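You operate a simulated robot arm through the tools that you are given. There is no shell and no other tool.

You run a simulated robot arm. Do the job below in one go: nothing can be reset, and whatever is moved stays where it is left.

## Task
Shut the air supply off and stand the water bottle in the grey tray.
Fine: shut the green tap, then the blue tap; flow knob to zero, pump switch off before the bottle is lifted. Leave the other taps. Set down upright: water bottle.

It is judged by the outcome, as a careful person would: the job done as asked, and still so three seconds after it is handed in. It fails if anything else is knocked over, pushed out of place, dropped, spilled or broken.

## Robot
A 6-joint arm with a two-finger parallel gripper, fixed in place. Base frame: the origin is at the foot of the arm, x ahead of it, y to its left, z up. Lengths are in mm, angles in degrees, forces in N, time in s.
With the tool pointing down near the work surface it reaches from about 100 to 820 mm from the base axis. Its first joint turns from -115.0 to 115.0 degrees. Payload 4.2 kg.
Tool frame: the origin (TCP) lies between the finger pads and is the grasp point; the fingertips stand 23 mm ahead of it; z points along the fingers, y is the line along which they close. Largest opening 94 mm; finger width 38, thickness 10; the body of the gripper, 54 by 96 mm, starts 39 mm behind the TCP.
Orientation is that of the tool frame in the base frame, as [roll, pitch, yaw] about the fixed x, y, z axes, in that order (R = Rz(yaw) Ry(pitch) Rx(roll)). With the fingers straight down and closing along the base's y, the tool's x points along the base's -x, its y along +y and its z along -z.

## Interface
- The arm moves only by the tool jog_arm. Its argument "series" is a list of rows, each a list of 3 entries, a list of its own where there are three numbers: the shift along the base's x, y, z in mm, then the turn, a rotation vector about the base's x, y, z in degrees, then the opening, from 0 (shut) to 1 (fully open). In form: [[[dx, dy, dz], [wx, wy, wz], grip], ...]. A call has 1 to 20 rows; each row shifts and turns the commanded pose from where the row before left it. Rows are played at 5 a second. More than 50 mm and 8.6 degrees between two rows, or a gripper value outside its range, and nothing of the call is played. A pose out of reach is approached as far as the arm can. The call stops where the force on the tool passes 50 N (or 10 N more than at its start, if that is more) or the arm is blocked; 0.2 s more then pass. Each finger travels about 108 mm/s and halts on what it meets, pressing with about 32 N; the grip force reading is that of the motor and also rises with nothing between the fingers. The clock runs only during rows and for 0.2 s after the last one: add rows that do not move to give the fingers time. The reply holds the time, the measured pose of the TCP, the force on the tool along the base axes, the opening and the grip force, in the units named above and with some noise, with the torque about the TCP (base axes, N m) and any sound that the robot's microphone picked up, and new pictures: "pictures" is both (left out), scene, wrist or none.
- Cameras (640 x 400 px; columns grow to the right, rows downward): "scene" is fixed at [211.3, -494.6, 1502.9]; the picture's right is [0.73, -0.68, 0.00], its down [-0.46, -0.50, -0.73] and it looks along [0.50, 0.54, -0.68] (base axes); focal length 252 px, centre (320, 200). "wrist" rides on the gripper at [86, 16, -74] in the tool frame; the picture's right is [-0.18, 0.98, 0.00], its down [-0.58, -0.11, -0.81] and it looks along [-0.79, -0.15, 0.59] (tool axes); focal length 243 px, centre (320, 200).
- move_column(by): slides the trunk up (or, below 0, down) by that many mm; the arm rides with it, the base frame stays. It gives what a move gives, with no picture.
- locate(camera, pixels): for up to 12 pixels [column, row] of the newest picture of that camera ("zoom" is the newest enlarged one), the place [x, y, z] in the base frame of the surface seen there, good to about 2 mm, but the place of the scene camera against the robot may be out by one fixed shift of up to 18 mm in any direction. It takes no simulated time.
- zoom(camera, box): a new picture of the part [left, top, right, bottom] of that camera's present view, enlarged. It takes no simulated time.
- hand_in(): hands the job in; it is judged then, once.

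Unless the task says otherwise, let go and move clear before handing in.

The tools are called as name(argument=value, ...) on one line, values as JSON. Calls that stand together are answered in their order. jog_arm: Moves the arm, as the interface text tells. Its arguments: {"type":"object","properties":{"series":{"type":"array"},"pictures":{"type":"string","enum":["both","scene","wrist","none"]}},"required":["series"]} The other tools are called the same way: move_column (by) slides the trunk up or down; locate (camera, pixels) gives the place of the surface under pixels of a picture; zoom (camera, box) takes an enlarged picture of a part of a camera's view; hand_in () hands the job in.

At the start:

```text
clock: 0.0
tcp_pos: [499.5, 56.3, 1203.3]
ee_rot: [-180.0, 0.0, 180.0]
ft_force: [-0.5, 0.0, 0.2]
moment: [-0.01, 0.01, -0.01]
width: 94.3
finger_force: 0.0
trunk travel left (down, up): [-775.0, 215.0]
```

scene: 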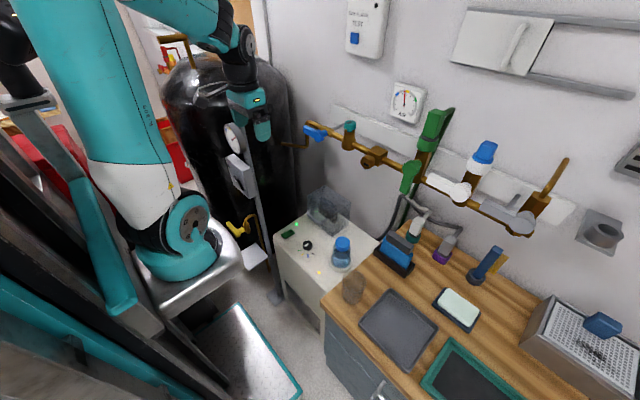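
wrist: 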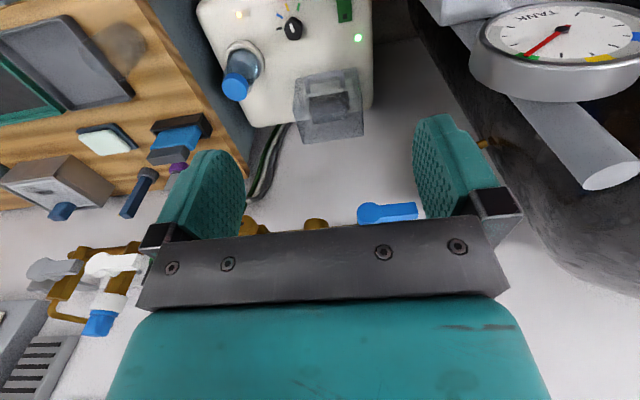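

The scene picture shows a pipe rail with taps (blue near 315,133; green around 435,130 and 410,175; a teal one at 349,130; white/blue at 480,160), and a white pump box with a knob (307,245) and bottle (342,250). I'll zoom in before moving anything.

zoom(camera="scene", box=[280, 80, 440, 180])

zoom(camera="scene", box=[400, 90, 600, 250])

zoom(camera="scene", box=[220, 170, 380, 290])

zoom(camera="scene", box=[320, 220, 520, 400])

zoom(camera="wrist", box=[190, 0, 390, 150])

```text
4.00 times, centred on (360, 130) of scene
```

zoom: 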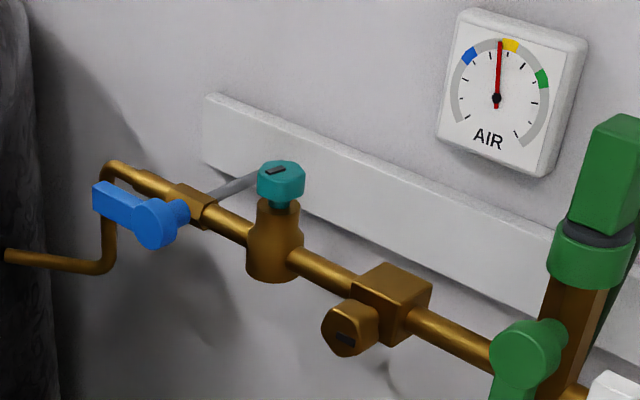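

```text
2.50 times, centred on (500, 170) of scene
```

zoom: 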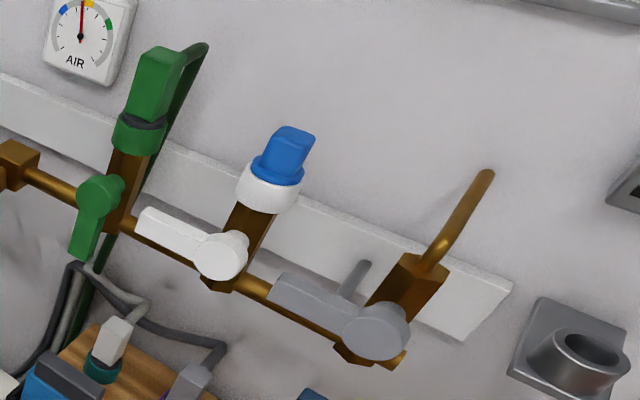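

```text
3.33 times, centred on (300, 230) of scene
```

zoom: 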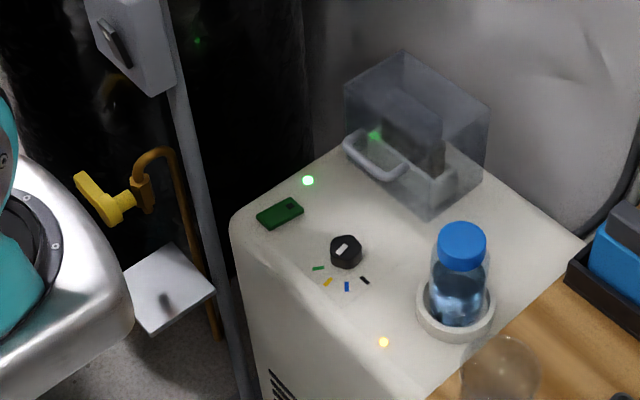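

```text
2.22 times, centred on (420, 310) of scene
```

zoom: 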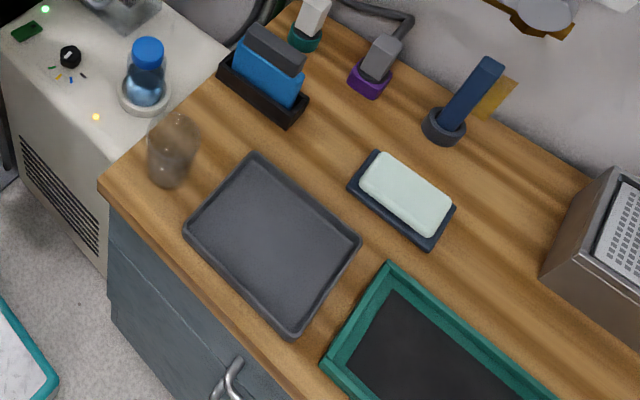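

```text
2.67 times, centred on (290, 75) of wrist
```

zoom: 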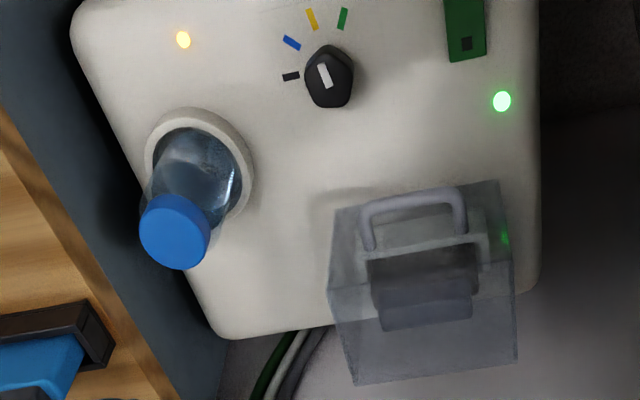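

I see an open-looking green lever (zoom: hanging down along its branch), a blue lever lying along the main pipe, a knob with four coloured marks, and a clear lidded box over something like a switch. I'll locate key points to map the layout.

locate(camera="scene", pixels=[[306, 128], [319, 134], [349, 126], [372, 160], [409, 168], [405, 188], [436, 125], [462, 192], [438, 182], [526, 222], [484, 150], [343, 243]])

locate(camera="scene", pixels=[[306, 245], [288, 234], [342, 265], [325, 205], [333, 222], [312, 210], [400, 325], [352, 290], [397, 258], [366, 325], [400, 293], [435, 325]])

locate(camera="wrist", pixels=[[370, 214], [405, 212], [293, 27], [240, 85], [345, 8], [330, 100], [318, 75], [238, 14], [358, 38], [108, 140], [75, 60], [175, 140]])

zoom(camera="scene", box=[270, 180, 370, 280])

zoom(camera="wrist", box=[0, 180, 200, 400])

```text
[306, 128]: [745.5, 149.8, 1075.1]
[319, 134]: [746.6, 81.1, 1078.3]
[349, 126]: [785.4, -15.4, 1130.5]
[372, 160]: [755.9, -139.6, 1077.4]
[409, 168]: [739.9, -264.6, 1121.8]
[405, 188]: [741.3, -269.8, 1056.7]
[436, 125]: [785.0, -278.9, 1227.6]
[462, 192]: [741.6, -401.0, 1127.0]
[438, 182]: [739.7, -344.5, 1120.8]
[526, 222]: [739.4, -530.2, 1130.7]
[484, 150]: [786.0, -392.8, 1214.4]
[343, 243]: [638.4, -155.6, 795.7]
```

```text
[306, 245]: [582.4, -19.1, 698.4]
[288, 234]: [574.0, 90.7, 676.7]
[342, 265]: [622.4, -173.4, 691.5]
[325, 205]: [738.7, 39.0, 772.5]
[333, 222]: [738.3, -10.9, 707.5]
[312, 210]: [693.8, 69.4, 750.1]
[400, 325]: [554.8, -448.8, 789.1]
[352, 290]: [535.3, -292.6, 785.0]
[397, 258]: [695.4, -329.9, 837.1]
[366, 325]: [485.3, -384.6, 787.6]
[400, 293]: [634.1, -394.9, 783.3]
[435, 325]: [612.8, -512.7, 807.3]
```

```text
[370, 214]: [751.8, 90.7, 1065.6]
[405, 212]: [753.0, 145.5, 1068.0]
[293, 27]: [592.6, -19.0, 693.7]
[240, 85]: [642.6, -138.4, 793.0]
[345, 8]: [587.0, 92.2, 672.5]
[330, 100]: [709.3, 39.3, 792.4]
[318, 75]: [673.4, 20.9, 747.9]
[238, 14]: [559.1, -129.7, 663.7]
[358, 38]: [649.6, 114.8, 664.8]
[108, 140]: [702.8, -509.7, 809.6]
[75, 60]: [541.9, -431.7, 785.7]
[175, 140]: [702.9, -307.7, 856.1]
```

```text
4.00 times, centred on (320, 230) of scene
```

zoom: 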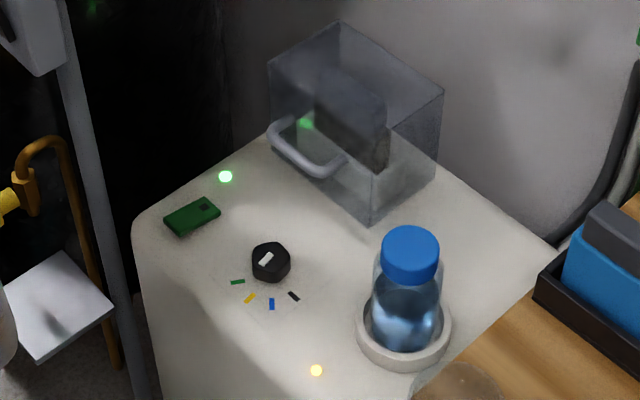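

```text
1.82 times, centred on (100, 290) of wrist
```

zoom: 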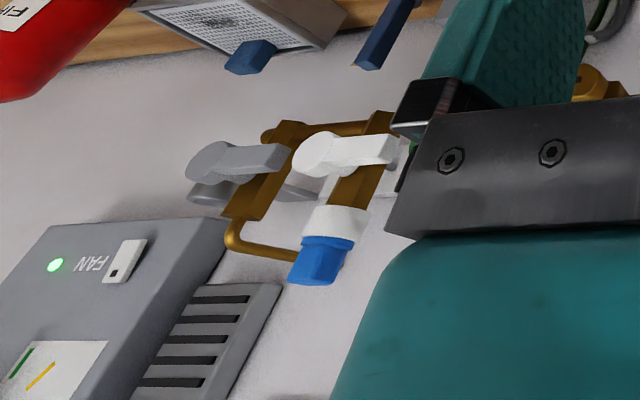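

The wrist camera puts the blue lever end at about (753,145,1068) and the knob at (593,-19,694), roughly 8 mm off in x from the scene camera, so I'll trust the wrist camera. Next I turn the tool to face the wall in free space, sliding towards the green tap for a close look.

jog_arm(series=[[[0, -28, 0], [0, -8.2, 0], 1], [[0, -28, 0], [0, -8.2, 0], 1], [[0, -28, 0], [0, -8.2, 0], 1], [[0, -28, 0], [0, -8.2, 0], 1], [[0, -28, 0], [0, -8.2, 0], 1], [[0, -28, 0], [0, -8.2, 0], 1], [[0, -28, 0], [0, -8.2, 0], 1], [[0, -28, 0], [0, -8.2, 0], 1], [[0, -28, 0], [0, -8.2, 0], 1], [[0, -28, 0], [0, -8.2, 0], 1], [[0, -28, 0], [0, -8, 0], 1], [[0, 0, 0], [0, 0, 0], 1]])

```text
clock: 2.6
tcp_pos: [596.2, -259.7, 1288.6]
ee_rot: [1.1, 90.0, 1.0]
ft_force: [-0.7, -0.2, -0.6]
moment: [-0.02, 0.0, 0.0]
width: 93.9
finger_force: 0.0
out of reach, approached as far as the arm can: row 4, 5, 6, 7, 8, 9, 10
trunk travel left (down, up): [-775.0, 215.0]
```

scene: 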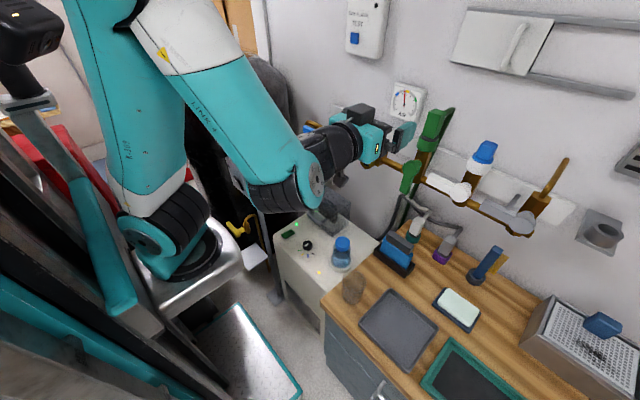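
wrist: 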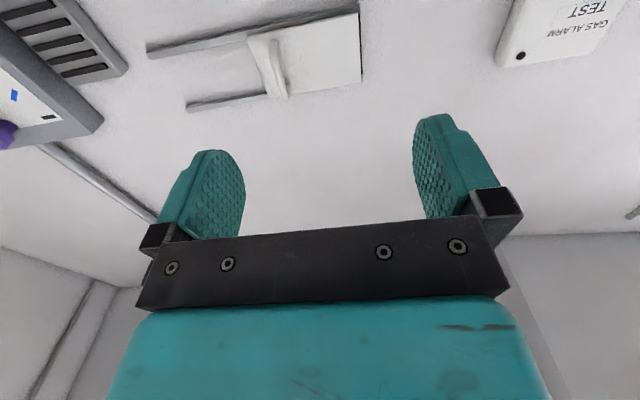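

The arm ended at (596,-260,1289), tool facing the wall; some mid rows were out of reach so the command may differ. I'll send a still row to see whether it settles there, with the wrist picture.

jog_arm(series=[[[0, 0, 0], [0, 0, 0], 1], [[0, 0, 0], [0, 0, 0], 1]], pictures="none")

```text
clock: 3.2
tcp_pos: [597.4, -258.6, 1287.2]
ee_rot: [142.6, 90.0, 142.6]
ft_force: [-0.8, -0.9, 0.6]
moment: [-0.04, -0.02, -0.04]
width: 94.0
finger_force: 0.0
trunk travel left (down, up): [-775.0, 215.0]
```

The command settled at (597,-259,1287). I'll descend to the lever's height, still about 120 mm short of it.

jog_arm(series=[[[0, 0, -40], [0, 0, 0], 1], [[0, 0, -45], [0, 0, 0], 1], [[0, 0, -45], [0, 0, 0], 1], [[0, 0, -45], [0, 0, 0], 1], [[0, 0, -20], [0, 0, 0], 1], [[0, 0, 0], [0, 0, 0], 1]])

```text
clock: 4.6
tcp_pos: [624.0, -255.3, 1225.3]
ee_rot: [179.7, 88.0, 179.3]
ft_force: [0.2, 0.5, 0.2]
moment: [-0.04, 0.01, -0.02]
width: 94.0
finger_force: 0.1
out of reach, approached as far as the arm can: row 1, 2, 3, 4, 5
trunk travel left (down, up): [-775.0, 215.0]
```

scene: 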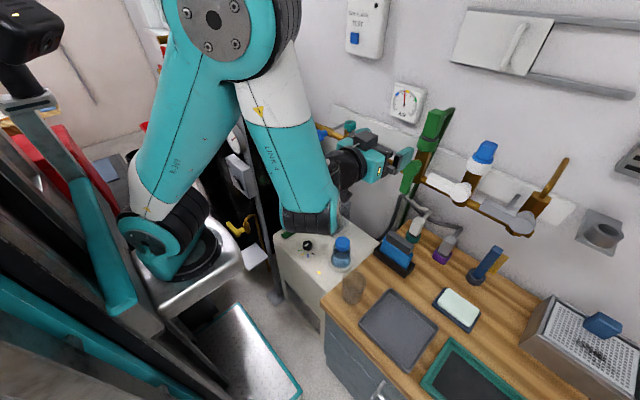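
wrist: 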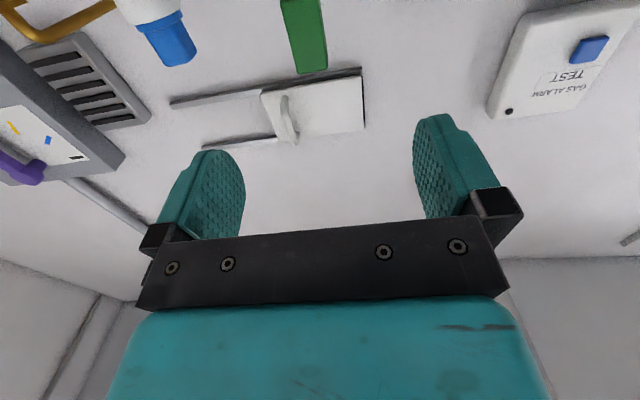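

The wrist ran out of reach going lower (measured 624,-255,1225), so the arm wants to be lower as a whole. I'll lower the trunk by 165 mm; the fingertips at x≈647 stay well clear of the rail at x≈740.

move_column(by=-165)

jog_arm(series=[[[-20, 0, 30], [0, 0, 0], 1], [[0, 0, 25], [0, -2, 0], 1], [[0, 0, 0], [0, 0, 0], 1]])

```text
clock: 6.5
tcp_pos: [624.5, -256.5, 1061.3]
ee_rot: [179.7, 88.1, 179.4]
ft_force: [0.7, 0.4, 0.2]
moment: [0.04, 0.03, 0.01]
width: 94.0
finger_force: 0.1
trunk travel left (down, up): [-610.0, 380.0]
```

```text
clock: 7.3
tcp_pos: [610.2, -259.0, 1118.5]
ee_rot: [40.4, 89.9, 40.0]
ft_force: [0.6, 0.2, -0.1]
moment: [-0.01, -0.02, 0.02]
width: 93.9
finger_force: 0.0
out of reach, approached as far as the arm can: row 1
trunk travel left (down, up): [-610.0, 380.0]
```

scene: 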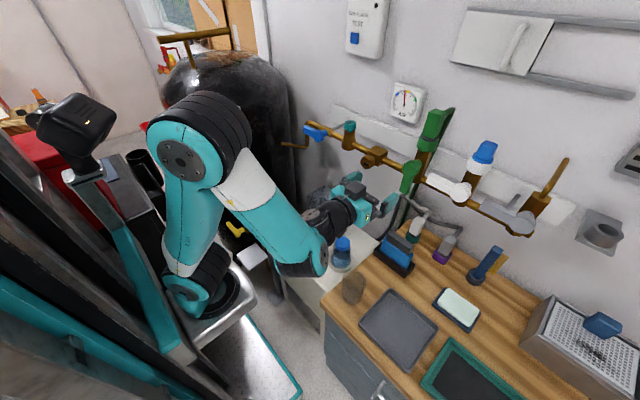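
wrist: 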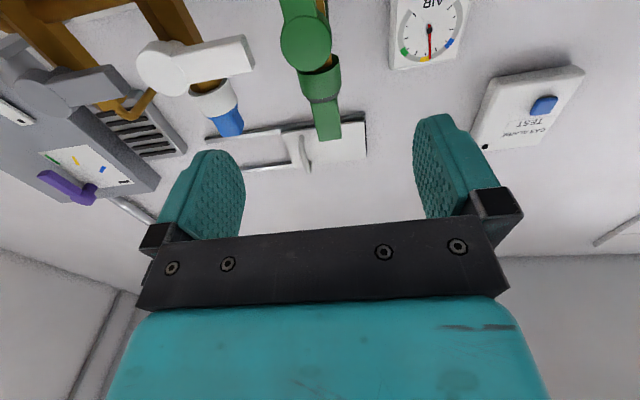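

Now the wrist picture shows the green hub at (305,40) with the lever running off the top, and white's lever at (200,60). I'll drop the trunk a bit more for a full view of the green tap.

move_column(by=-85)

jog_arm(series=[[[0, 0, 0], [0, 0, 0], 1]], pictures="wrist")

```text
clock: 8.5
tcp_pos: [609.7, -258.9, 1033.4]
ee_rot: [22.9, 89.9, 22.6]
ft_force: [-0.4, -0.1, 0.2]
moment: [0.02, 0.0, -0.01]
width: 93.9
finger_force: 0.0
trunk travel left (down, up): [-525.0, 465.0]
```

```text
clock: 8.9
tcp_pos: [609.8, -259.4, 1034.0]
ee_rot: [23.8, 90.0, 23.5]
ft_force: [0.3, 0.2, 0.5]
moment: [-0.01, 0.01, 0.04]
width: 93.9
finger_force: 0.0
trunk travel left (down, up): [-525.0, 465.0]
```

wrist: 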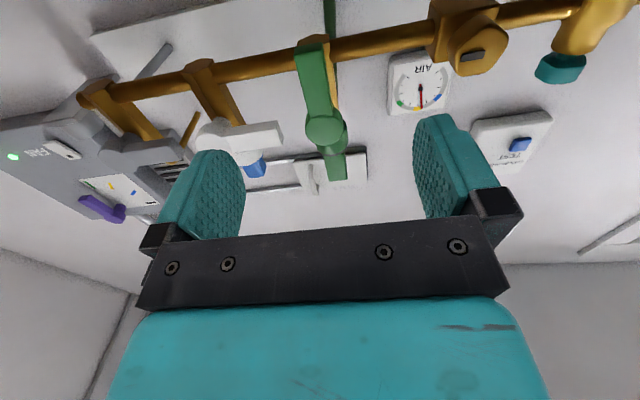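

zoom(camera="wrist", box=[220, 0, 420, 190])

locate(camera="wrist", pixels=[[326, 130], [311, 70], [318, 100], [305, 50], [305, 72], [322, 48], [340, 95], [480, 48], [276, 132], [220, 138], [334, 170], [385, 40]])

zoom(camera="scene", box=[380, 100, 480, 210])

```text
2.11 times, centred on (320, 95) of wrist
```

zoom: 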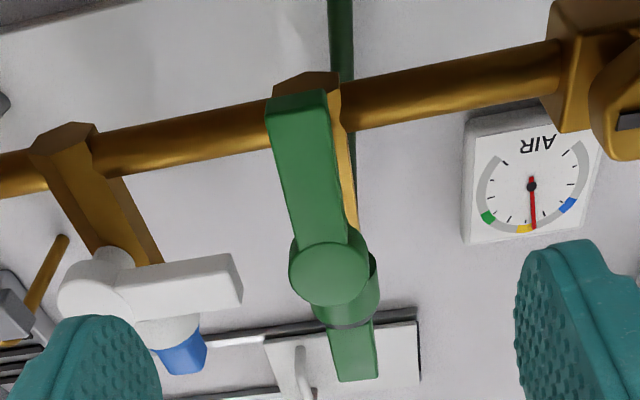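

```text
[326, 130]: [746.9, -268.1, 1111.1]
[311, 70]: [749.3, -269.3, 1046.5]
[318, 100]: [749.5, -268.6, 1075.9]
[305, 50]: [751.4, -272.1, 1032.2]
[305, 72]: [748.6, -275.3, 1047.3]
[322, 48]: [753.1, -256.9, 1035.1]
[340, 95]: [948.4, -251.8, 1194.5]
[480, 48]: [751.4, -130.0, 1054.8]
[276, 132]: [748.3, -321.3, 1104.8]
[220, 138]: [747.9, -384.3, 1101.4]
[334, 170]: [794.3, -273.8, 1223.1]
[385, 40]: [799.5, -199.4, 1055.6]
```

```text
3.64 times, centred on (430, 155) of scene
```

zoom: 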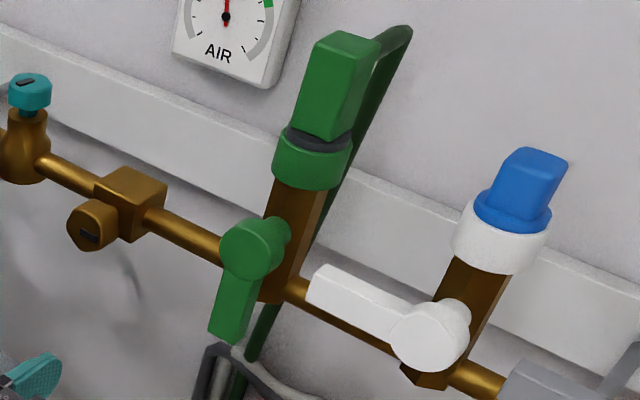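

The wrist view gives the green hub at about (747,-268,1111), and the lever's lower end at z≈1033, width from y≈-275 to -257. A closer zoom will show the lever's thickness before I straddle it.

zoom(camera="wrist", box=[285, 25, 365, 155])

jog_arm(series=[[[0, -8, 26], [0, 0, 0], 0.6], [[40, 0, 0], [0, 0, 0], 0.6], [[25, 0, 0], [0, 0, 0], 0.6], [[0, 0, 0], [0, 0, 0], 0.6]])

```text
3.08 times, centred on (325, 90) of wrist
```

zoom: 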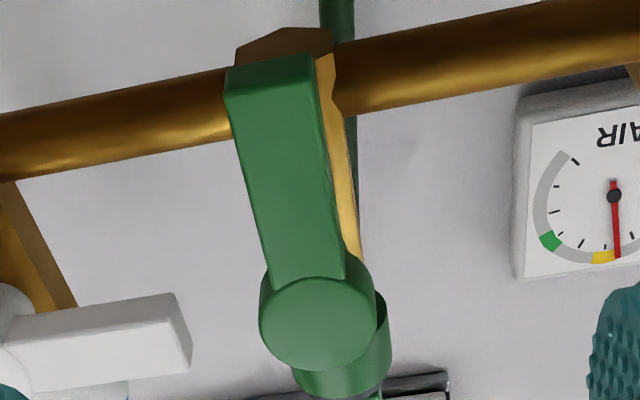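

```text
clock: 9.9
tcp_pos: [675.0, -269.3, 1058.1]
ee_rot: [19.0, 89.9, 18.6]
ft_force: [-0.3, -0.2, -0.1]
moment: [0.04, 0.01, 0.0]
width: 56.6
finger_force: 0.1
trunk travel left (down, up): [-525.0, 465.0]
```

scene: 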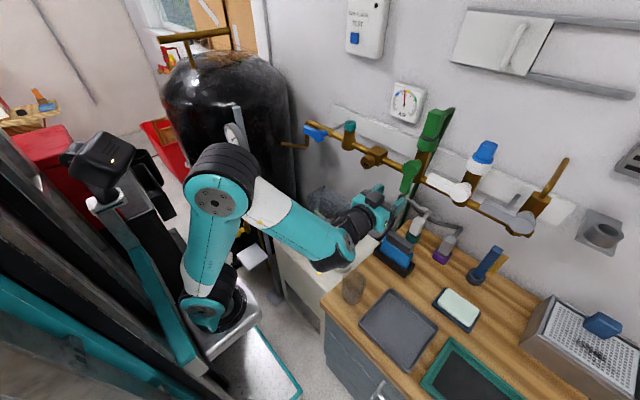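
wrist: 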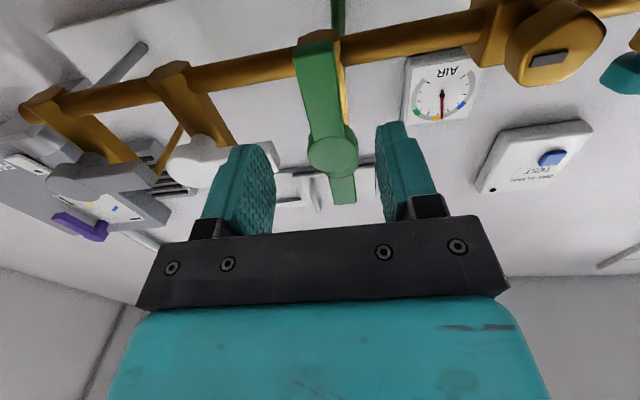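

The lever now sits between the fingers in view (hub at (333,152), tip at (316,42)). I'll re-measure from here for a tighter axis estimate.

zoom(camera="wrist", box=[270, 20, 390, 210])

locate(camera="wrist", pixels=[[333, 154], [311, 154], [355, 154], [333, 172], [318, 80], [304, 80], [333, 80], [298, 58], [330, 55], [315, 45], [342, 90], [400, 42]])

```text
2.11 times, centred on (330, 115) of wrist
```

zoom: 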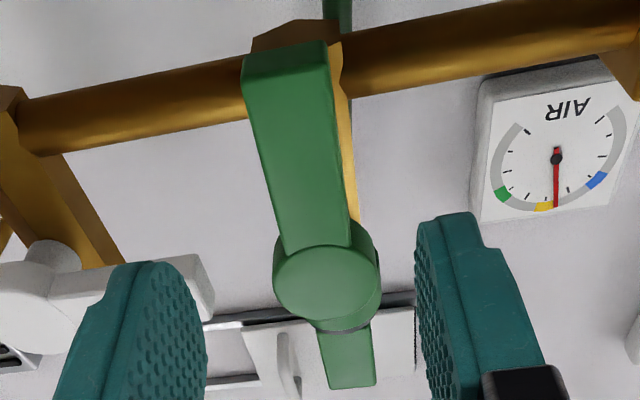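

```text
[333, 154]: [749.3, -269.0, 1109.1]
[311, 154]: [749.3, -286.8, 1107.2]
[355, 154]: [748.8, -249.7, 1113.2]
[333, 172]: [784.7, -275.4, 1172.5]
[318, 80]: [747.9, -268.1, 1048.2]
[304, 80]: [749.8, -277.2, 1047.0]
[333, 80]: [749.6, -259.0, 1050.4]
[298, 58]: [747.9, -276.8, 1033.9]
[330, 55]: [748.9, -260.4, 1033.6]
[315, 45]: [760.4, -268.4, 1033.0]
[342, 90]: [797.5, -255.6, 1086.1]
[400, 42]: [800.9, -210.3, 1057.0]
```

The lever is 18 mm wide, centred at y≈-268.3, front face x≈748.5, and its axis is at about z≈1110. I'll move in to x≈737 so the fingertips straddle it, then close.

jog_arm(series=[[[35, 0.5, 0], [0, 0, 0], 0.6], [[17, 0, 0], [0, 0, 0], 0.6], [[10, 0, 0], [0, 0, 0], 0.6], [[0, 0, 0], [0, 0, 0], 0.6], [[0, 0, 0], [0, 0, 0], 0.3], [[0, 0, 0], [0, 0, 0], 0.15], [[0, 0, 0], [0, 0, 0], 0.0], [[0, 0, 0], [0, 0, 0], 0.0]])

```text
clock: 11.7
tcp_pos: [737.2, -269.4, 1059.5]
ee_rot: [21.1, 89.8, 20.4]
ft_force: [11.6, -39.2, 6.9]
moment: [1.93, -0.21, -0.18]
width: 24.8
finger_force: 45.0
trunk travel left (down, up): [-525.0, 465.0]
```

scene: 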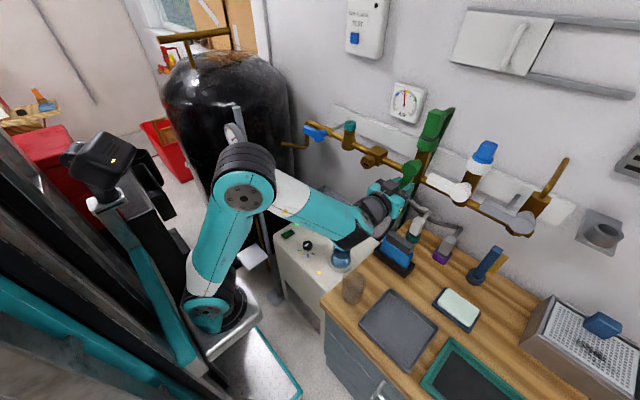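
wrist: 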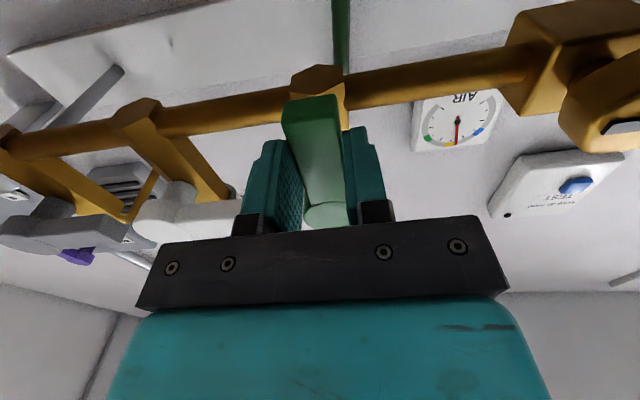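

The grip stopped at 24.8 mm with -39 N along y: the left-hand (+y) finger met the lever first, so the lever's centre lies about 3 mm further to +y than I had it. I'll shift +3.4 mm so both pads bear evenly.

jog_arm(series=[[[0, 1.7, 0], [0, 0, 0], 0.0], [[0, 1.7, 0], [0, 0, 0], 0.0], [[0, 0, 0], [0, 0, 0], 0.0], [[0, 0, 0], [0, 0, 0], 0.0]], pictures="wrist")

zoom(camera="wrist", box=[220, 60, 420, 240])

```text
clock: 12.7
tcp_pos: [737.2, -266.3, 1059.1]
ee_rot: [15.0, 89.9, 14.4]
ft_force: [21.5, -37.3, 6.6]
moment: [1.91, -0.16, -0.21]
width: 26.8
finger_force: 45.0
trunk travel left (down, up): [-525.0, 465.0]
```

wrist: 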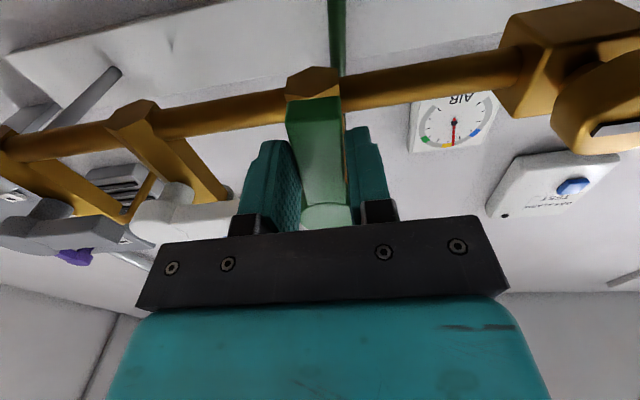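

```text
2.22 times, centred on (320, 150) of wrist
```

zoom: 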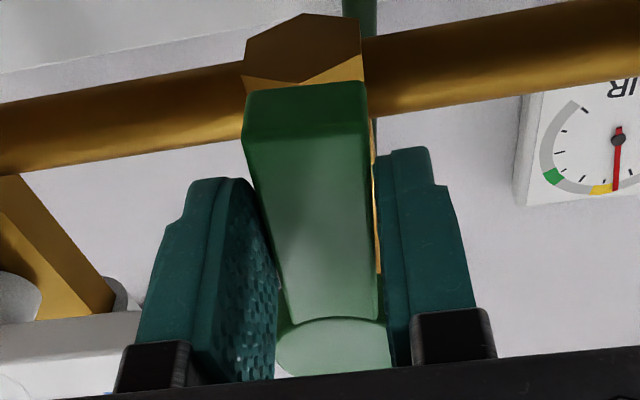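

After the shift the opening grew to 26.8 mm with the force still near -37 N, so my reading of which finger bears may be wrong. I'll measure the fingers and lever in the current picture before pushing further.

zoom(camera="wrist", box=[250, 80, 400, 230])

locate(camera="wrist", pixels=[[290, 120], [315, 120], [342, 120], [300, 170], [322, 170], [345, 170], [306, 195], [325, 208], [268, 180], [290, 180], [355, 160], [370, 160]])

```text
2.67 times, centred on (325, 155) of wrist
```

zoom: 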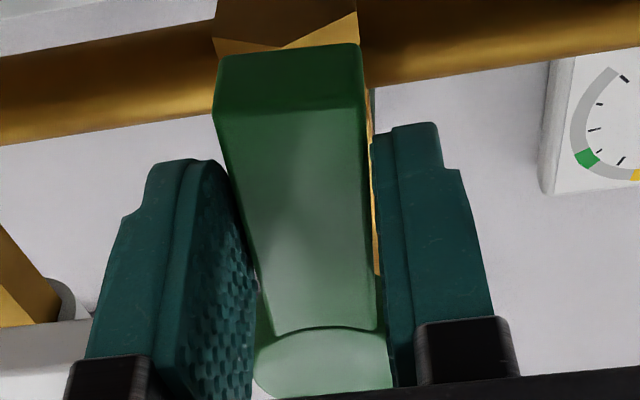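

```text
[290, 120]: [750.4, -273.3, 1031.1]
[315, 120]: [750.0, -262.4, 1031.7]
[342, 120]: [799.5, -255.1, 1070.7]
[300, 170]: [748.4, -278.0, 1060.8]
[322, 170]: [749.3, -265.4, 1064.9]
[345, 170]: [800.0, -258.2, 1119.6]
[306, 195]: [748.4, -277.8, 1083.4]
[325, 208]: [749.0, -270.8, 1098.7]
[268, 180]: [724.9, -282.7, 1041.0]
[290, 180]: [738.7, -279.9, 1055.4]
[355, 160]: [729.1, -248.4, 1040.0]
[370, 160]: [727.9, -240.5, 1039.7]
```

The moments fit a lever that turns freely and is pinched corner-to-corner by pads off-centre to +y. I'll loosen to a fork-like gap of about 30 mm and recentre to y≈-270, then use the fork to turn the lever rather than clamp it.

jog_arm(series=[[[0, 0, 0], [0, 0, 0], 0.33], [[0, -2, 0], [0, 0, 0], 0.33], [[0, -2, 0], [0, 0, 0], 0.33], [[0, 0, 0], [0, 0, 0], 0.33]], pictures="wrist")

zoom(camera="wrist", box=[250, 80, 400, 230])

```text
clock: 13.7
tcp_pos: [736.9, -266.8, 1058.5]
ee_rot: [12.6, 89.8, 12.3]
ft_force: [0.3, 0.2, 0.4]
moment: [0.04, 0.02, -0.03]
width: 30.9
finger_force: 0.1
trunk travel left (down, up): [-525.0, 465.0]
```

wrist: 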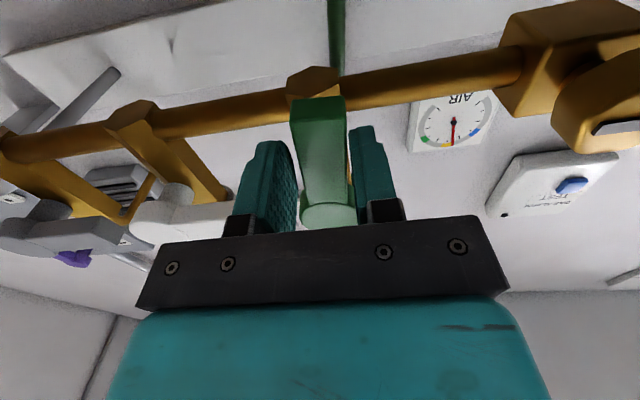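

```text
2.67 times, centred on (325, 155) of wrist
```

zoom: 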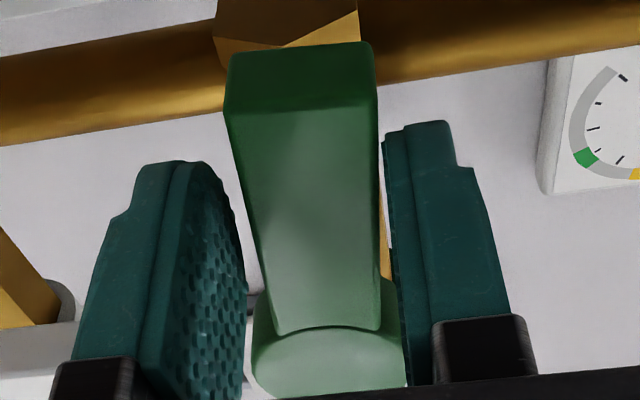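

The lever is loose between the pads now (0 N) and already leans a few degrees towards +y, the way the shut white and grey levers point. I'll swing the fork along the arc about the hub, first to 45°.

jog_arm(series=[[[0, 3.6, 0], [7.5, 0, 0], 0.33], [[0, 6.67, 1.33], [7.5, 0, 0], 0.33], [[0, 6.44, 2.19], [7.5, 0, 0], 0.33], [[0, 6.1, 3.01], [7.5, 0, 0], 0.33], [[0, 5.66, 3.78], [7.5, 0, 0], 0.33], [[0, 5.11, 4.48], [7.5, 0, 0], 0.33], [[0, 0, 0], [0, 0, 0], 0.33]])

```text
clock: 15.3
tcp_pos: [736.2, -233.3, 1072.5]
ee_rot: [90.3, 44.9, 89.9]
ft_force: [0.5, -0.6, -0.4]
moment: [0.01, -0.02, 0.02]
width: 30.6
finger_force: 0.2
trunk travel left (down, up): [-525.0, 465.0]
```

scene: 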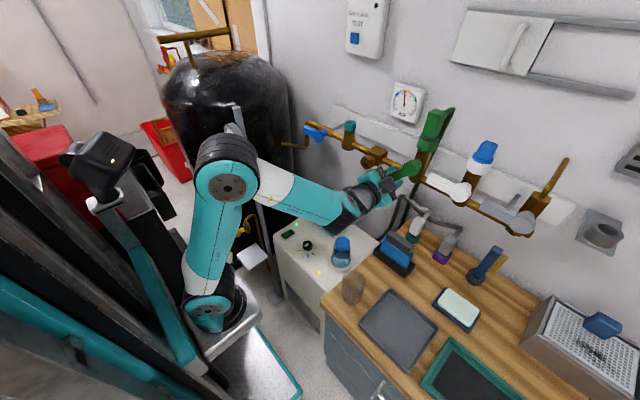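
wrist: 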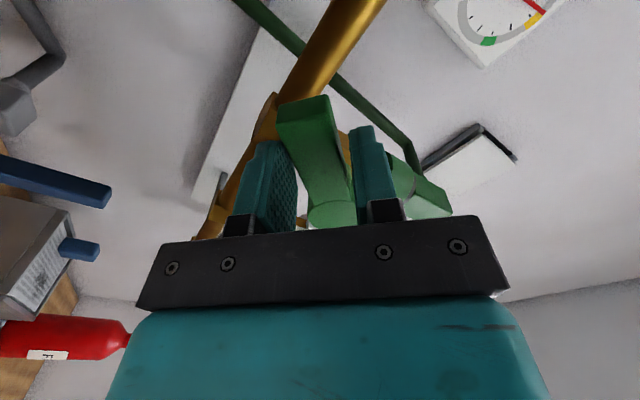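

The green lever has followed to about 45° with almost no force. I'll carry on to 90°.

jog_arm(series=[[[0, 4.48, 5.11], [7.5, 0, 0], 0.33], [[0, 3.78, 5.66], [7.5, 0, 0], 0.33], [[0, 3.01, 6.1], [7.5, 0, 0], 0.33], [[0, 2.19, 6.44], [7.5, 0, 0], 0.33], [[0, 1.33, 6.67], [7.5, 0, 0], 0.33], [[0, 0.44, 6.79], [7.5, 0, 0], 0.33], [[0, 0, 0], [0, 0, 0], 0.33]])

zoom(camera="scene", box=[340, 90, 480, 210])

```text
clock: 16.9
tcp_pos: [736.6, -218.3, 1111.0]
ee_rot: [90.3, -0.1, 89.9]
ft_force: [0.3, 0.5, -0.4]
moment: [0.01, -0.02, 0.01]
width: 31.1
finger_force: 0.0
trunk travel left (down, up): [-525.0, 465.0]
```

scene: 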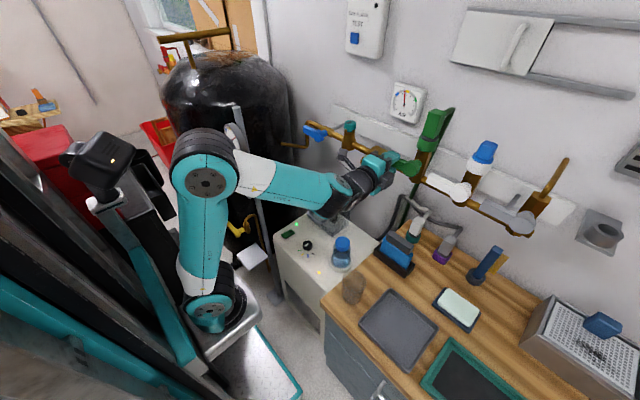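
wrist: 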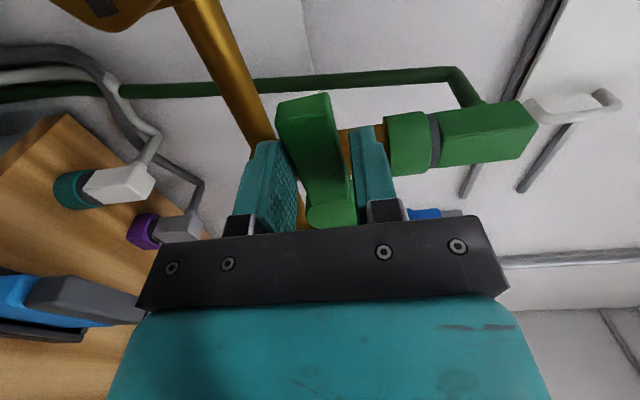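

```text
3.33 times, centred on (410, 150) of scene
```

zoom: 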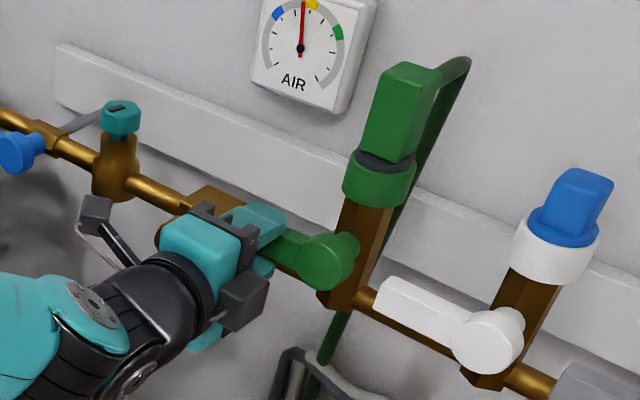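

The lever has reached about horizontal with no force at the end, so I'll measure how level it is (hub near (333,215), tip near (300,105)).

locate(camera="wrist", pixels=[[282, 122], [305, 120], [333, 118], [300, 170], [320, 170], [345, 170], [308, 205], [330, 212], [352, 200], [307, 150], [245, 190], [370, 160]])

zoom(camera="wrist", box=[250, 80, 400, 230])

```text
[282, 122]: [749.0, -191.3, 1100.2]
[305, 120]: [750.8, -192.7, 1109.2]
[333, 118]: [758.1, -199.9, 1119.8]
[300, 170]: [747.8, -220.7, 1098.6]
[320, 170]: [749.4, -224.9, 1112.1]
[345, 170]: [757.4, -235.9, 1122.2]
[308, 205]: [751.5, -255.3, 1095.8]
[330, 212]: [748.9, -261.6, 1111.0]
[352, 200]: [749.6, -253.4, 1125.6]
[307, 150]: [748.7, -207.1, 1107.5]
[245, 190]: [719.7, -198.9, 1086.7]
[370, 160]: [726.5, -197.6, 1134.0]
```

```text
2.67 times, centred on (325, 155) of wrist
```

zoom: 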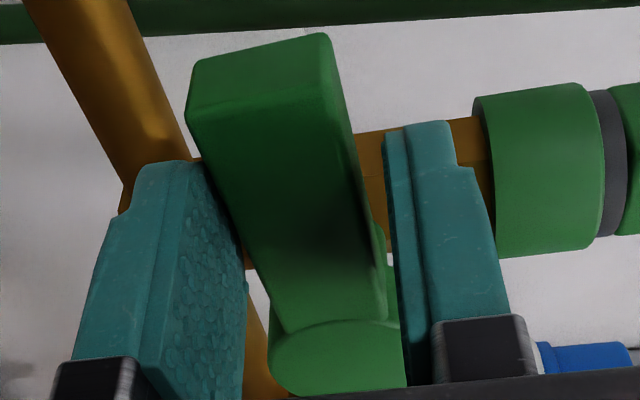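

The lever's centre-line drops about 3 mm over its length, so it stands near 87°. I'll swing a few degrees further in small steps and watch for the stop.

jog_arm(series=[[[0, -0.05, 2.2], [2.5, 0, 0], 0.33], [[0, -0.15, 2.2], [2.5, 0, 0], 0.33], [[0, -0.25, 2.2], [2.5, 0, 0], 0.33], [[0, 0, 0], [0, 0, 0], 0.33]], pictures="wrist")

zoom(camera="scene", box=[340, 90, 480, 210])

zoom(camera="wrist", box=[250, 80, 400, 230])

```text
clock: 17.9
tcp_pos: [736.4, -219.4, 1115.4]
ee_rot: [90.6, -7.5, 89.9]
ft_force: [-6.9, -1.2, -14.3]
moment: [-0.33, 0.29, 0.13]
width: 37.1
finger_force: 6.8
trunk travel left (down, up): [-525.0, 465.0]
```

wrist: 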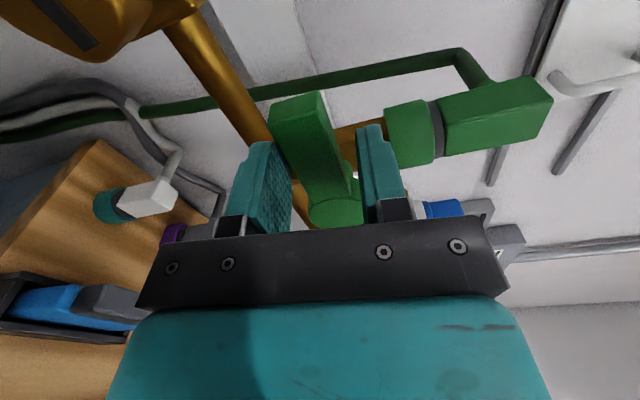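

```text
3.33 times, centred on (410, 150) of scene
```

zoom: 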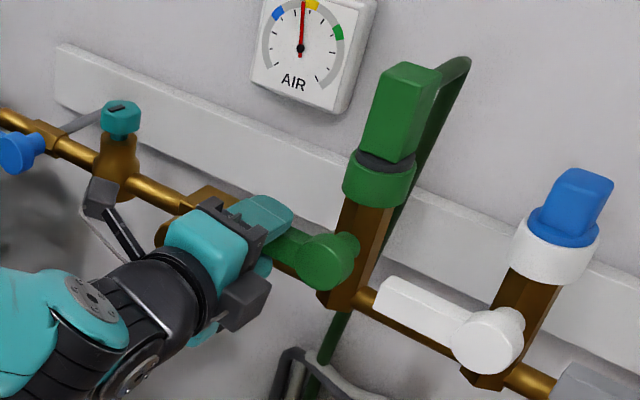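

```text
2.67 times, centred on (325, 155) of wrist
```

zoom: 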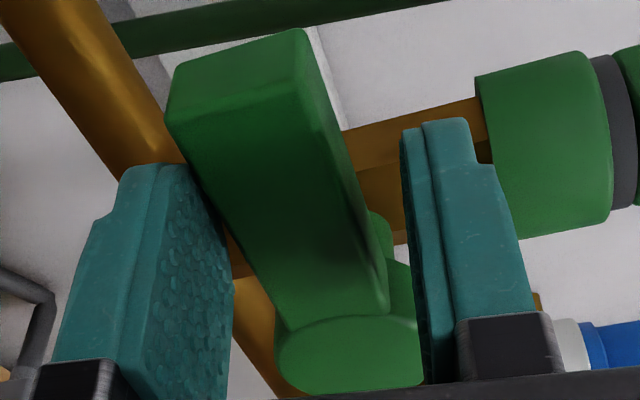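

The stop is felt: -14 N and the pads were pushed to 37 mm while the lever held still, so the green tap is shut at its end stop. I'll open wider and back straight out, and meanwhile locate things around the blue tap.

jog_arm(series=[[[0, 0, 0], [0, 0, 0], 0.55], [[0, 0, -2], [-3.5, 0, 0], 0.55], [[0, 0, -2], [-4, 0, 0], 0.55], [[-15, 0, 0], [0, 0, 0], 0.55], [[-35, 0, 0], [0, 0, 0], 0.55], [[-40, 0, 0], [0, 0, 0], 0.55], [[0, 0, 0], [0, 0, 0], 0.55]])

zoom(camera="scene", box=[340, 90, 480, 210])

locate(camera="scene", pixels=[[270, 60], [290, 130], [240, 175], [232, 130], [285, 145], [307, 140], [296, 146], [325, 131], [305, 128], [328, 126], [349, 142], [400, 167]])

```text
clock: 19.5
tcp_pos: [643.0, -218.7, 1117.6]
ee_rot: [90.4, 0.1, 90.0]
ft_force: [-0.3, 0.0, 0.5]
moment: [0.01, 0.02, 0.01]
width: 51.9
finger_force: 0.0
trunk travel left (down, up): [-525.0, 465.0]
```

scene: 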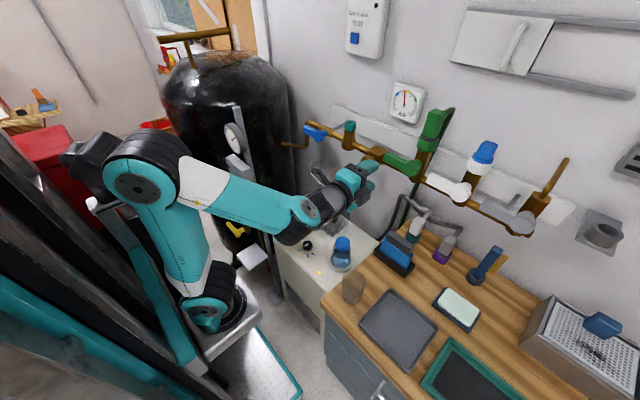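
wrist: 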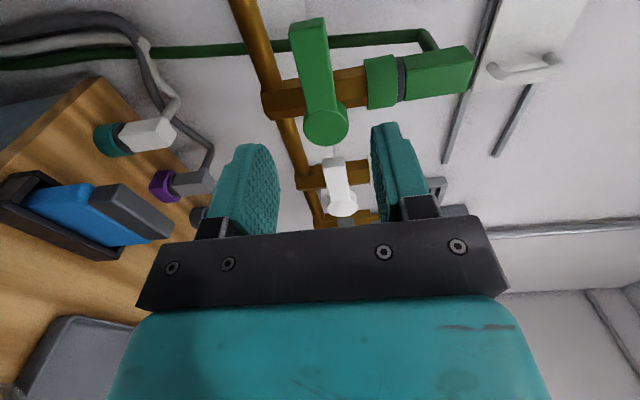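

```text
3.33 times, centred on (410, 150) of scene
```

zoom: 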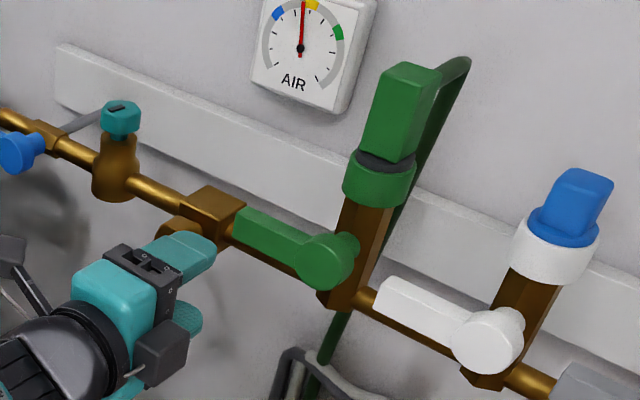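

```text
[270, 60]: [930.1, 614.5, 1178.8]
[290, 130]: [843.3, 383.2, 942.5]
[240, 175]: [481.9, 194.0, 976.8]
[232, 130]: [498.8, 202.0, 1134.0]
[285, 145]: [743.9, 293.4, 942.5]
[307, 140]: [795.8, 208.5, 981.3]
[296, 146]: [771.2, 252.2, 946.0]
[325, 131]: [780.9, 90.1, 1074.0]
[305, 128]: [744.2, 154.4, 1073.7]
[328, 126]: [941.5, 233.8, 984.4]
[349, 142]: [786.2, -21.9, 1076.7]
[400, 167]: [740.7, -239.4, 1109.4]
```

The green lever now lies parallel to the shut white one. The grey post with gauge box stands near (490,200), close to where the arm must work for the blue tap, so I'll locate its edges and look at the blue tap before moving.

zoom(camera="scene", box=[200, 90, 360, 210])

locate(camera="scene", pixels=[[233, 107], [242, 120], [243, 140], [230, 165], [252, 180], [250, 160], [244, 195], [262, 230], [228, 150], [240, 107], [312, 134], [300, 124]])

```text
3.33 times, centred on (280, 150) of scene
```

zoom: 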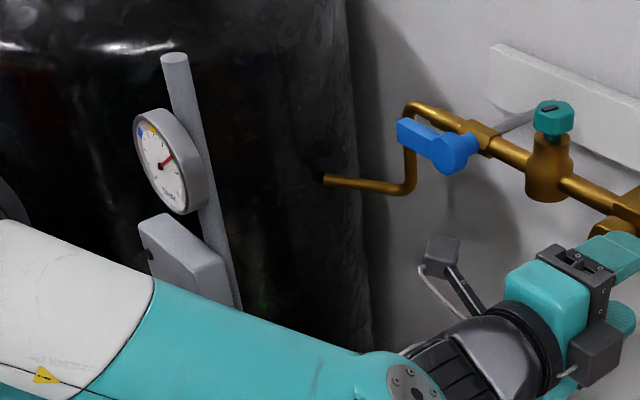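

```text
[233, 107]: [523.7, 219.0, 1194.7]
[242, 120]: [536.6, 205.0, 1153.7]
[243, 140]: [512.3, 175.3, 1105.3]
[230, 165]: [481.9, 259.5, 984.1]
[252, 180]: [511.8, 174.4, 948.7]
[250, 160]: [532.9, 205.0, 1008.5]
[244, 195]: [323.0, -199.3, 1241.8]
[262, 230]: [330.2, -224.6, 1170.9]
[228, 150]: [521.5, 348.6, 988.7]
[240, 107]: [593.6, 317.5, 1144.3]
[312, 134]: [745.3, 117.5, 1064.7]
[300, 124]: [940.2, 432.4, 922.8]
```

The post's nearest edge is about y≈172 at x≈480–540, so the wrist must stay below y≈150 there. I'll measure where my own wrist and forearm sit relative to the tool to plan the approach.

locate(camera="scene", pixels=[[355, 180], [325, 190], [340, 205], [305, 207], [290, 240], [300, 225], [250, 210], [240, 180], [250, 240], [140, 187], [318, 173], [372, 160]])

zoom(camera="scene", box=[60, 100, 400, 320])

```text
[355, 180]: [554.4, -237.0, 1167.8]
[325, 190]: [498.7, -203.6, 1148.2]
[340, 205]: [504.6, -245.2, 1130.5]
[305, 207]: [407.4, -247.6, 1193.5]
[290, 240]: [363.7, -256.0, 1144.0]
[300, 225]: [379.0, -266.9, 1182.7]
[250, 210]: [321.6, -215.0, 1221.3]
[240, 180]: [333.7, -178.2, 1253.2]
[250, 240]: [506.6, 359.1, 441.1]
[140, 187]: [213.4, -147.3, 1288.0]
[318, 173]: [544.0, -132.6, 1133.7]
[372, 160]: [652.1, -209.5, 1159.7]
```

```text
1.82 times, centred on (230, 210) of scene
```

zoom: 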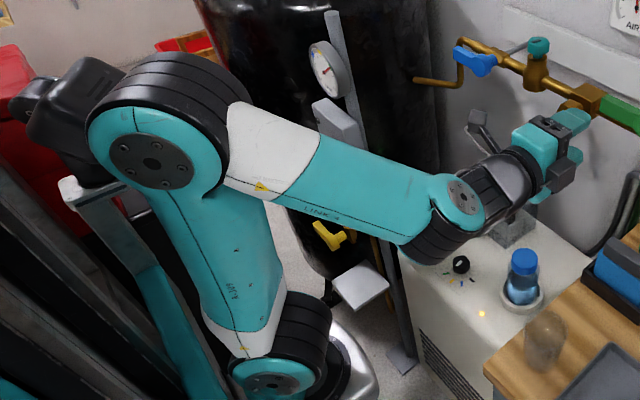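

The wrist joint sits about 250 mm behind the TCP, so at the blue tap I'll yaw the tool +18° to keep it away from the post. I'll travel along y at x≈630, well in front of the rail.

jog_arm(series=[[[-13, 35, -5], [0, 0, 0], 0.6], [[0, 40, -5], [0, 0, 3], 0.6], [[0, 40, -5], [0, 0, 3], 0.6], [[0, 40, -5], [0, 0, 3], 0.6], [[0, 40, -5], [0, 0, 3], 0.6], [[0, 40, -5], [0, 0, 3], 0.6], [[0, 40, -5], [0, 0, 3], 0.6], [[0, 40, -5], [0, 0, 0], 0.6], [[0, 20, -5], [0, 0, 0], 0.6], [[0, 0, 0], [0, 0, 0], 0.6]])

```text
clock: 21.4
tcp_pos: [633.4, 97.1, 1074.5]
ee_rot: [90.1, 0.1, 107.1]
ft_force: [-23.5, -64.7, 7.0]
moment: [1.34, 0.41, 9.06]
width: 56.6
finger_force: 0.1
trunk travel left (down, up): [-525.0, 465.0]
stopped in row 9: the force on the tool passed its limit at 87 N (the readings are from after the stop); the commanded pose is now the measured one
```

scene: 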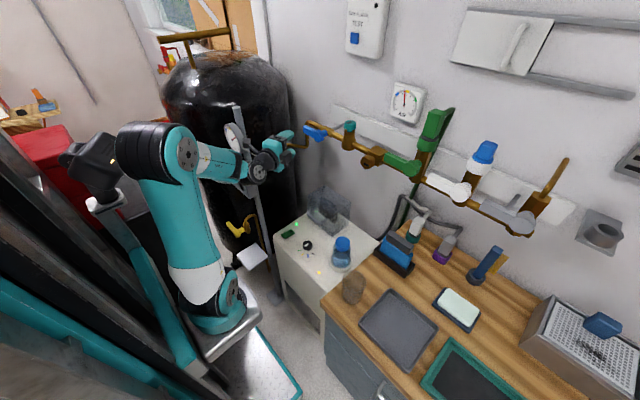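
wrist: 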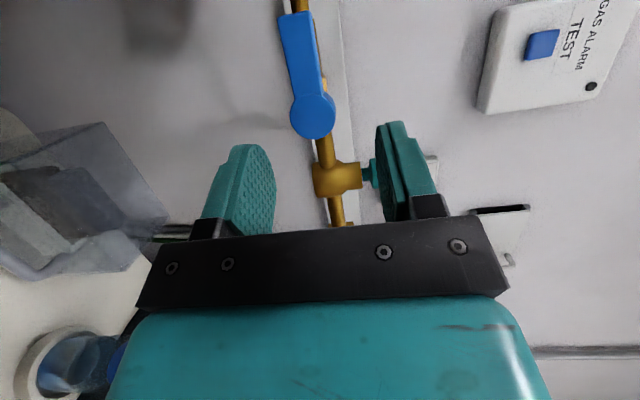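

The camera bracket on the +y side has met the post (-65 N in y, about 110 mm behind the TCP). I'll back straight off towards -y at once and check that the post and gauge are unmoved.

jog_arm(series=[[[0, -8, 0], [0, 0, 0], 0.6], [[0, -20, 0], [0, 0, 0], 0.6], [[0, -32, 0], [0, 0, 0], 0.6], [[0, 0, 0], [0, 0, 0], 0.6]])

zoom(camera="scene", box=[200, 90, 360, 210])

```text
clock: 22.4
tcp_pos: [634.6, 45.6, 1073.4]
ee_rot: [90.3, 0.2, 107.5]
ft_force: [0.3, -0.5, 0.3]
moment: [0.0, -0.02, 0.03]
width: 56.6
finger_force: 0.0
trunk travel left (down, up): [-525.0, 465.0]
```

scene: 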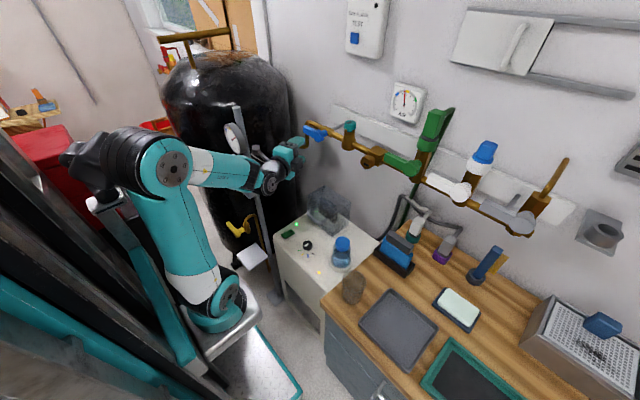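
wrist: 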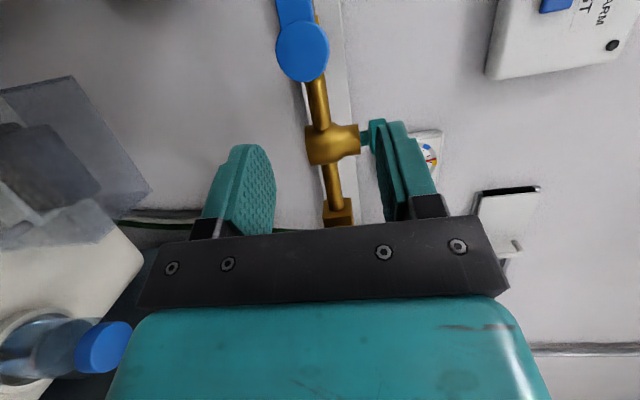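

```text
3.33 times, centred on (280, 150) of scene
```

zoom: 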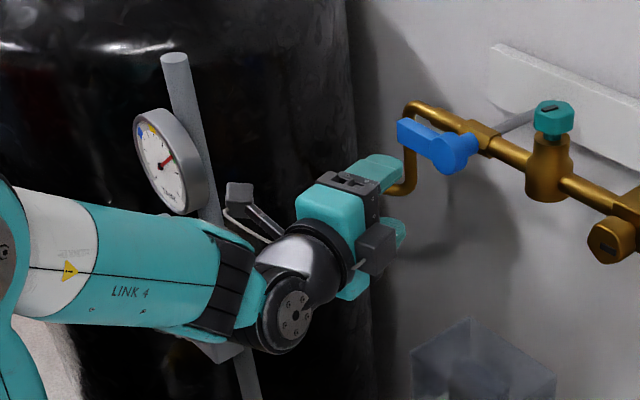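

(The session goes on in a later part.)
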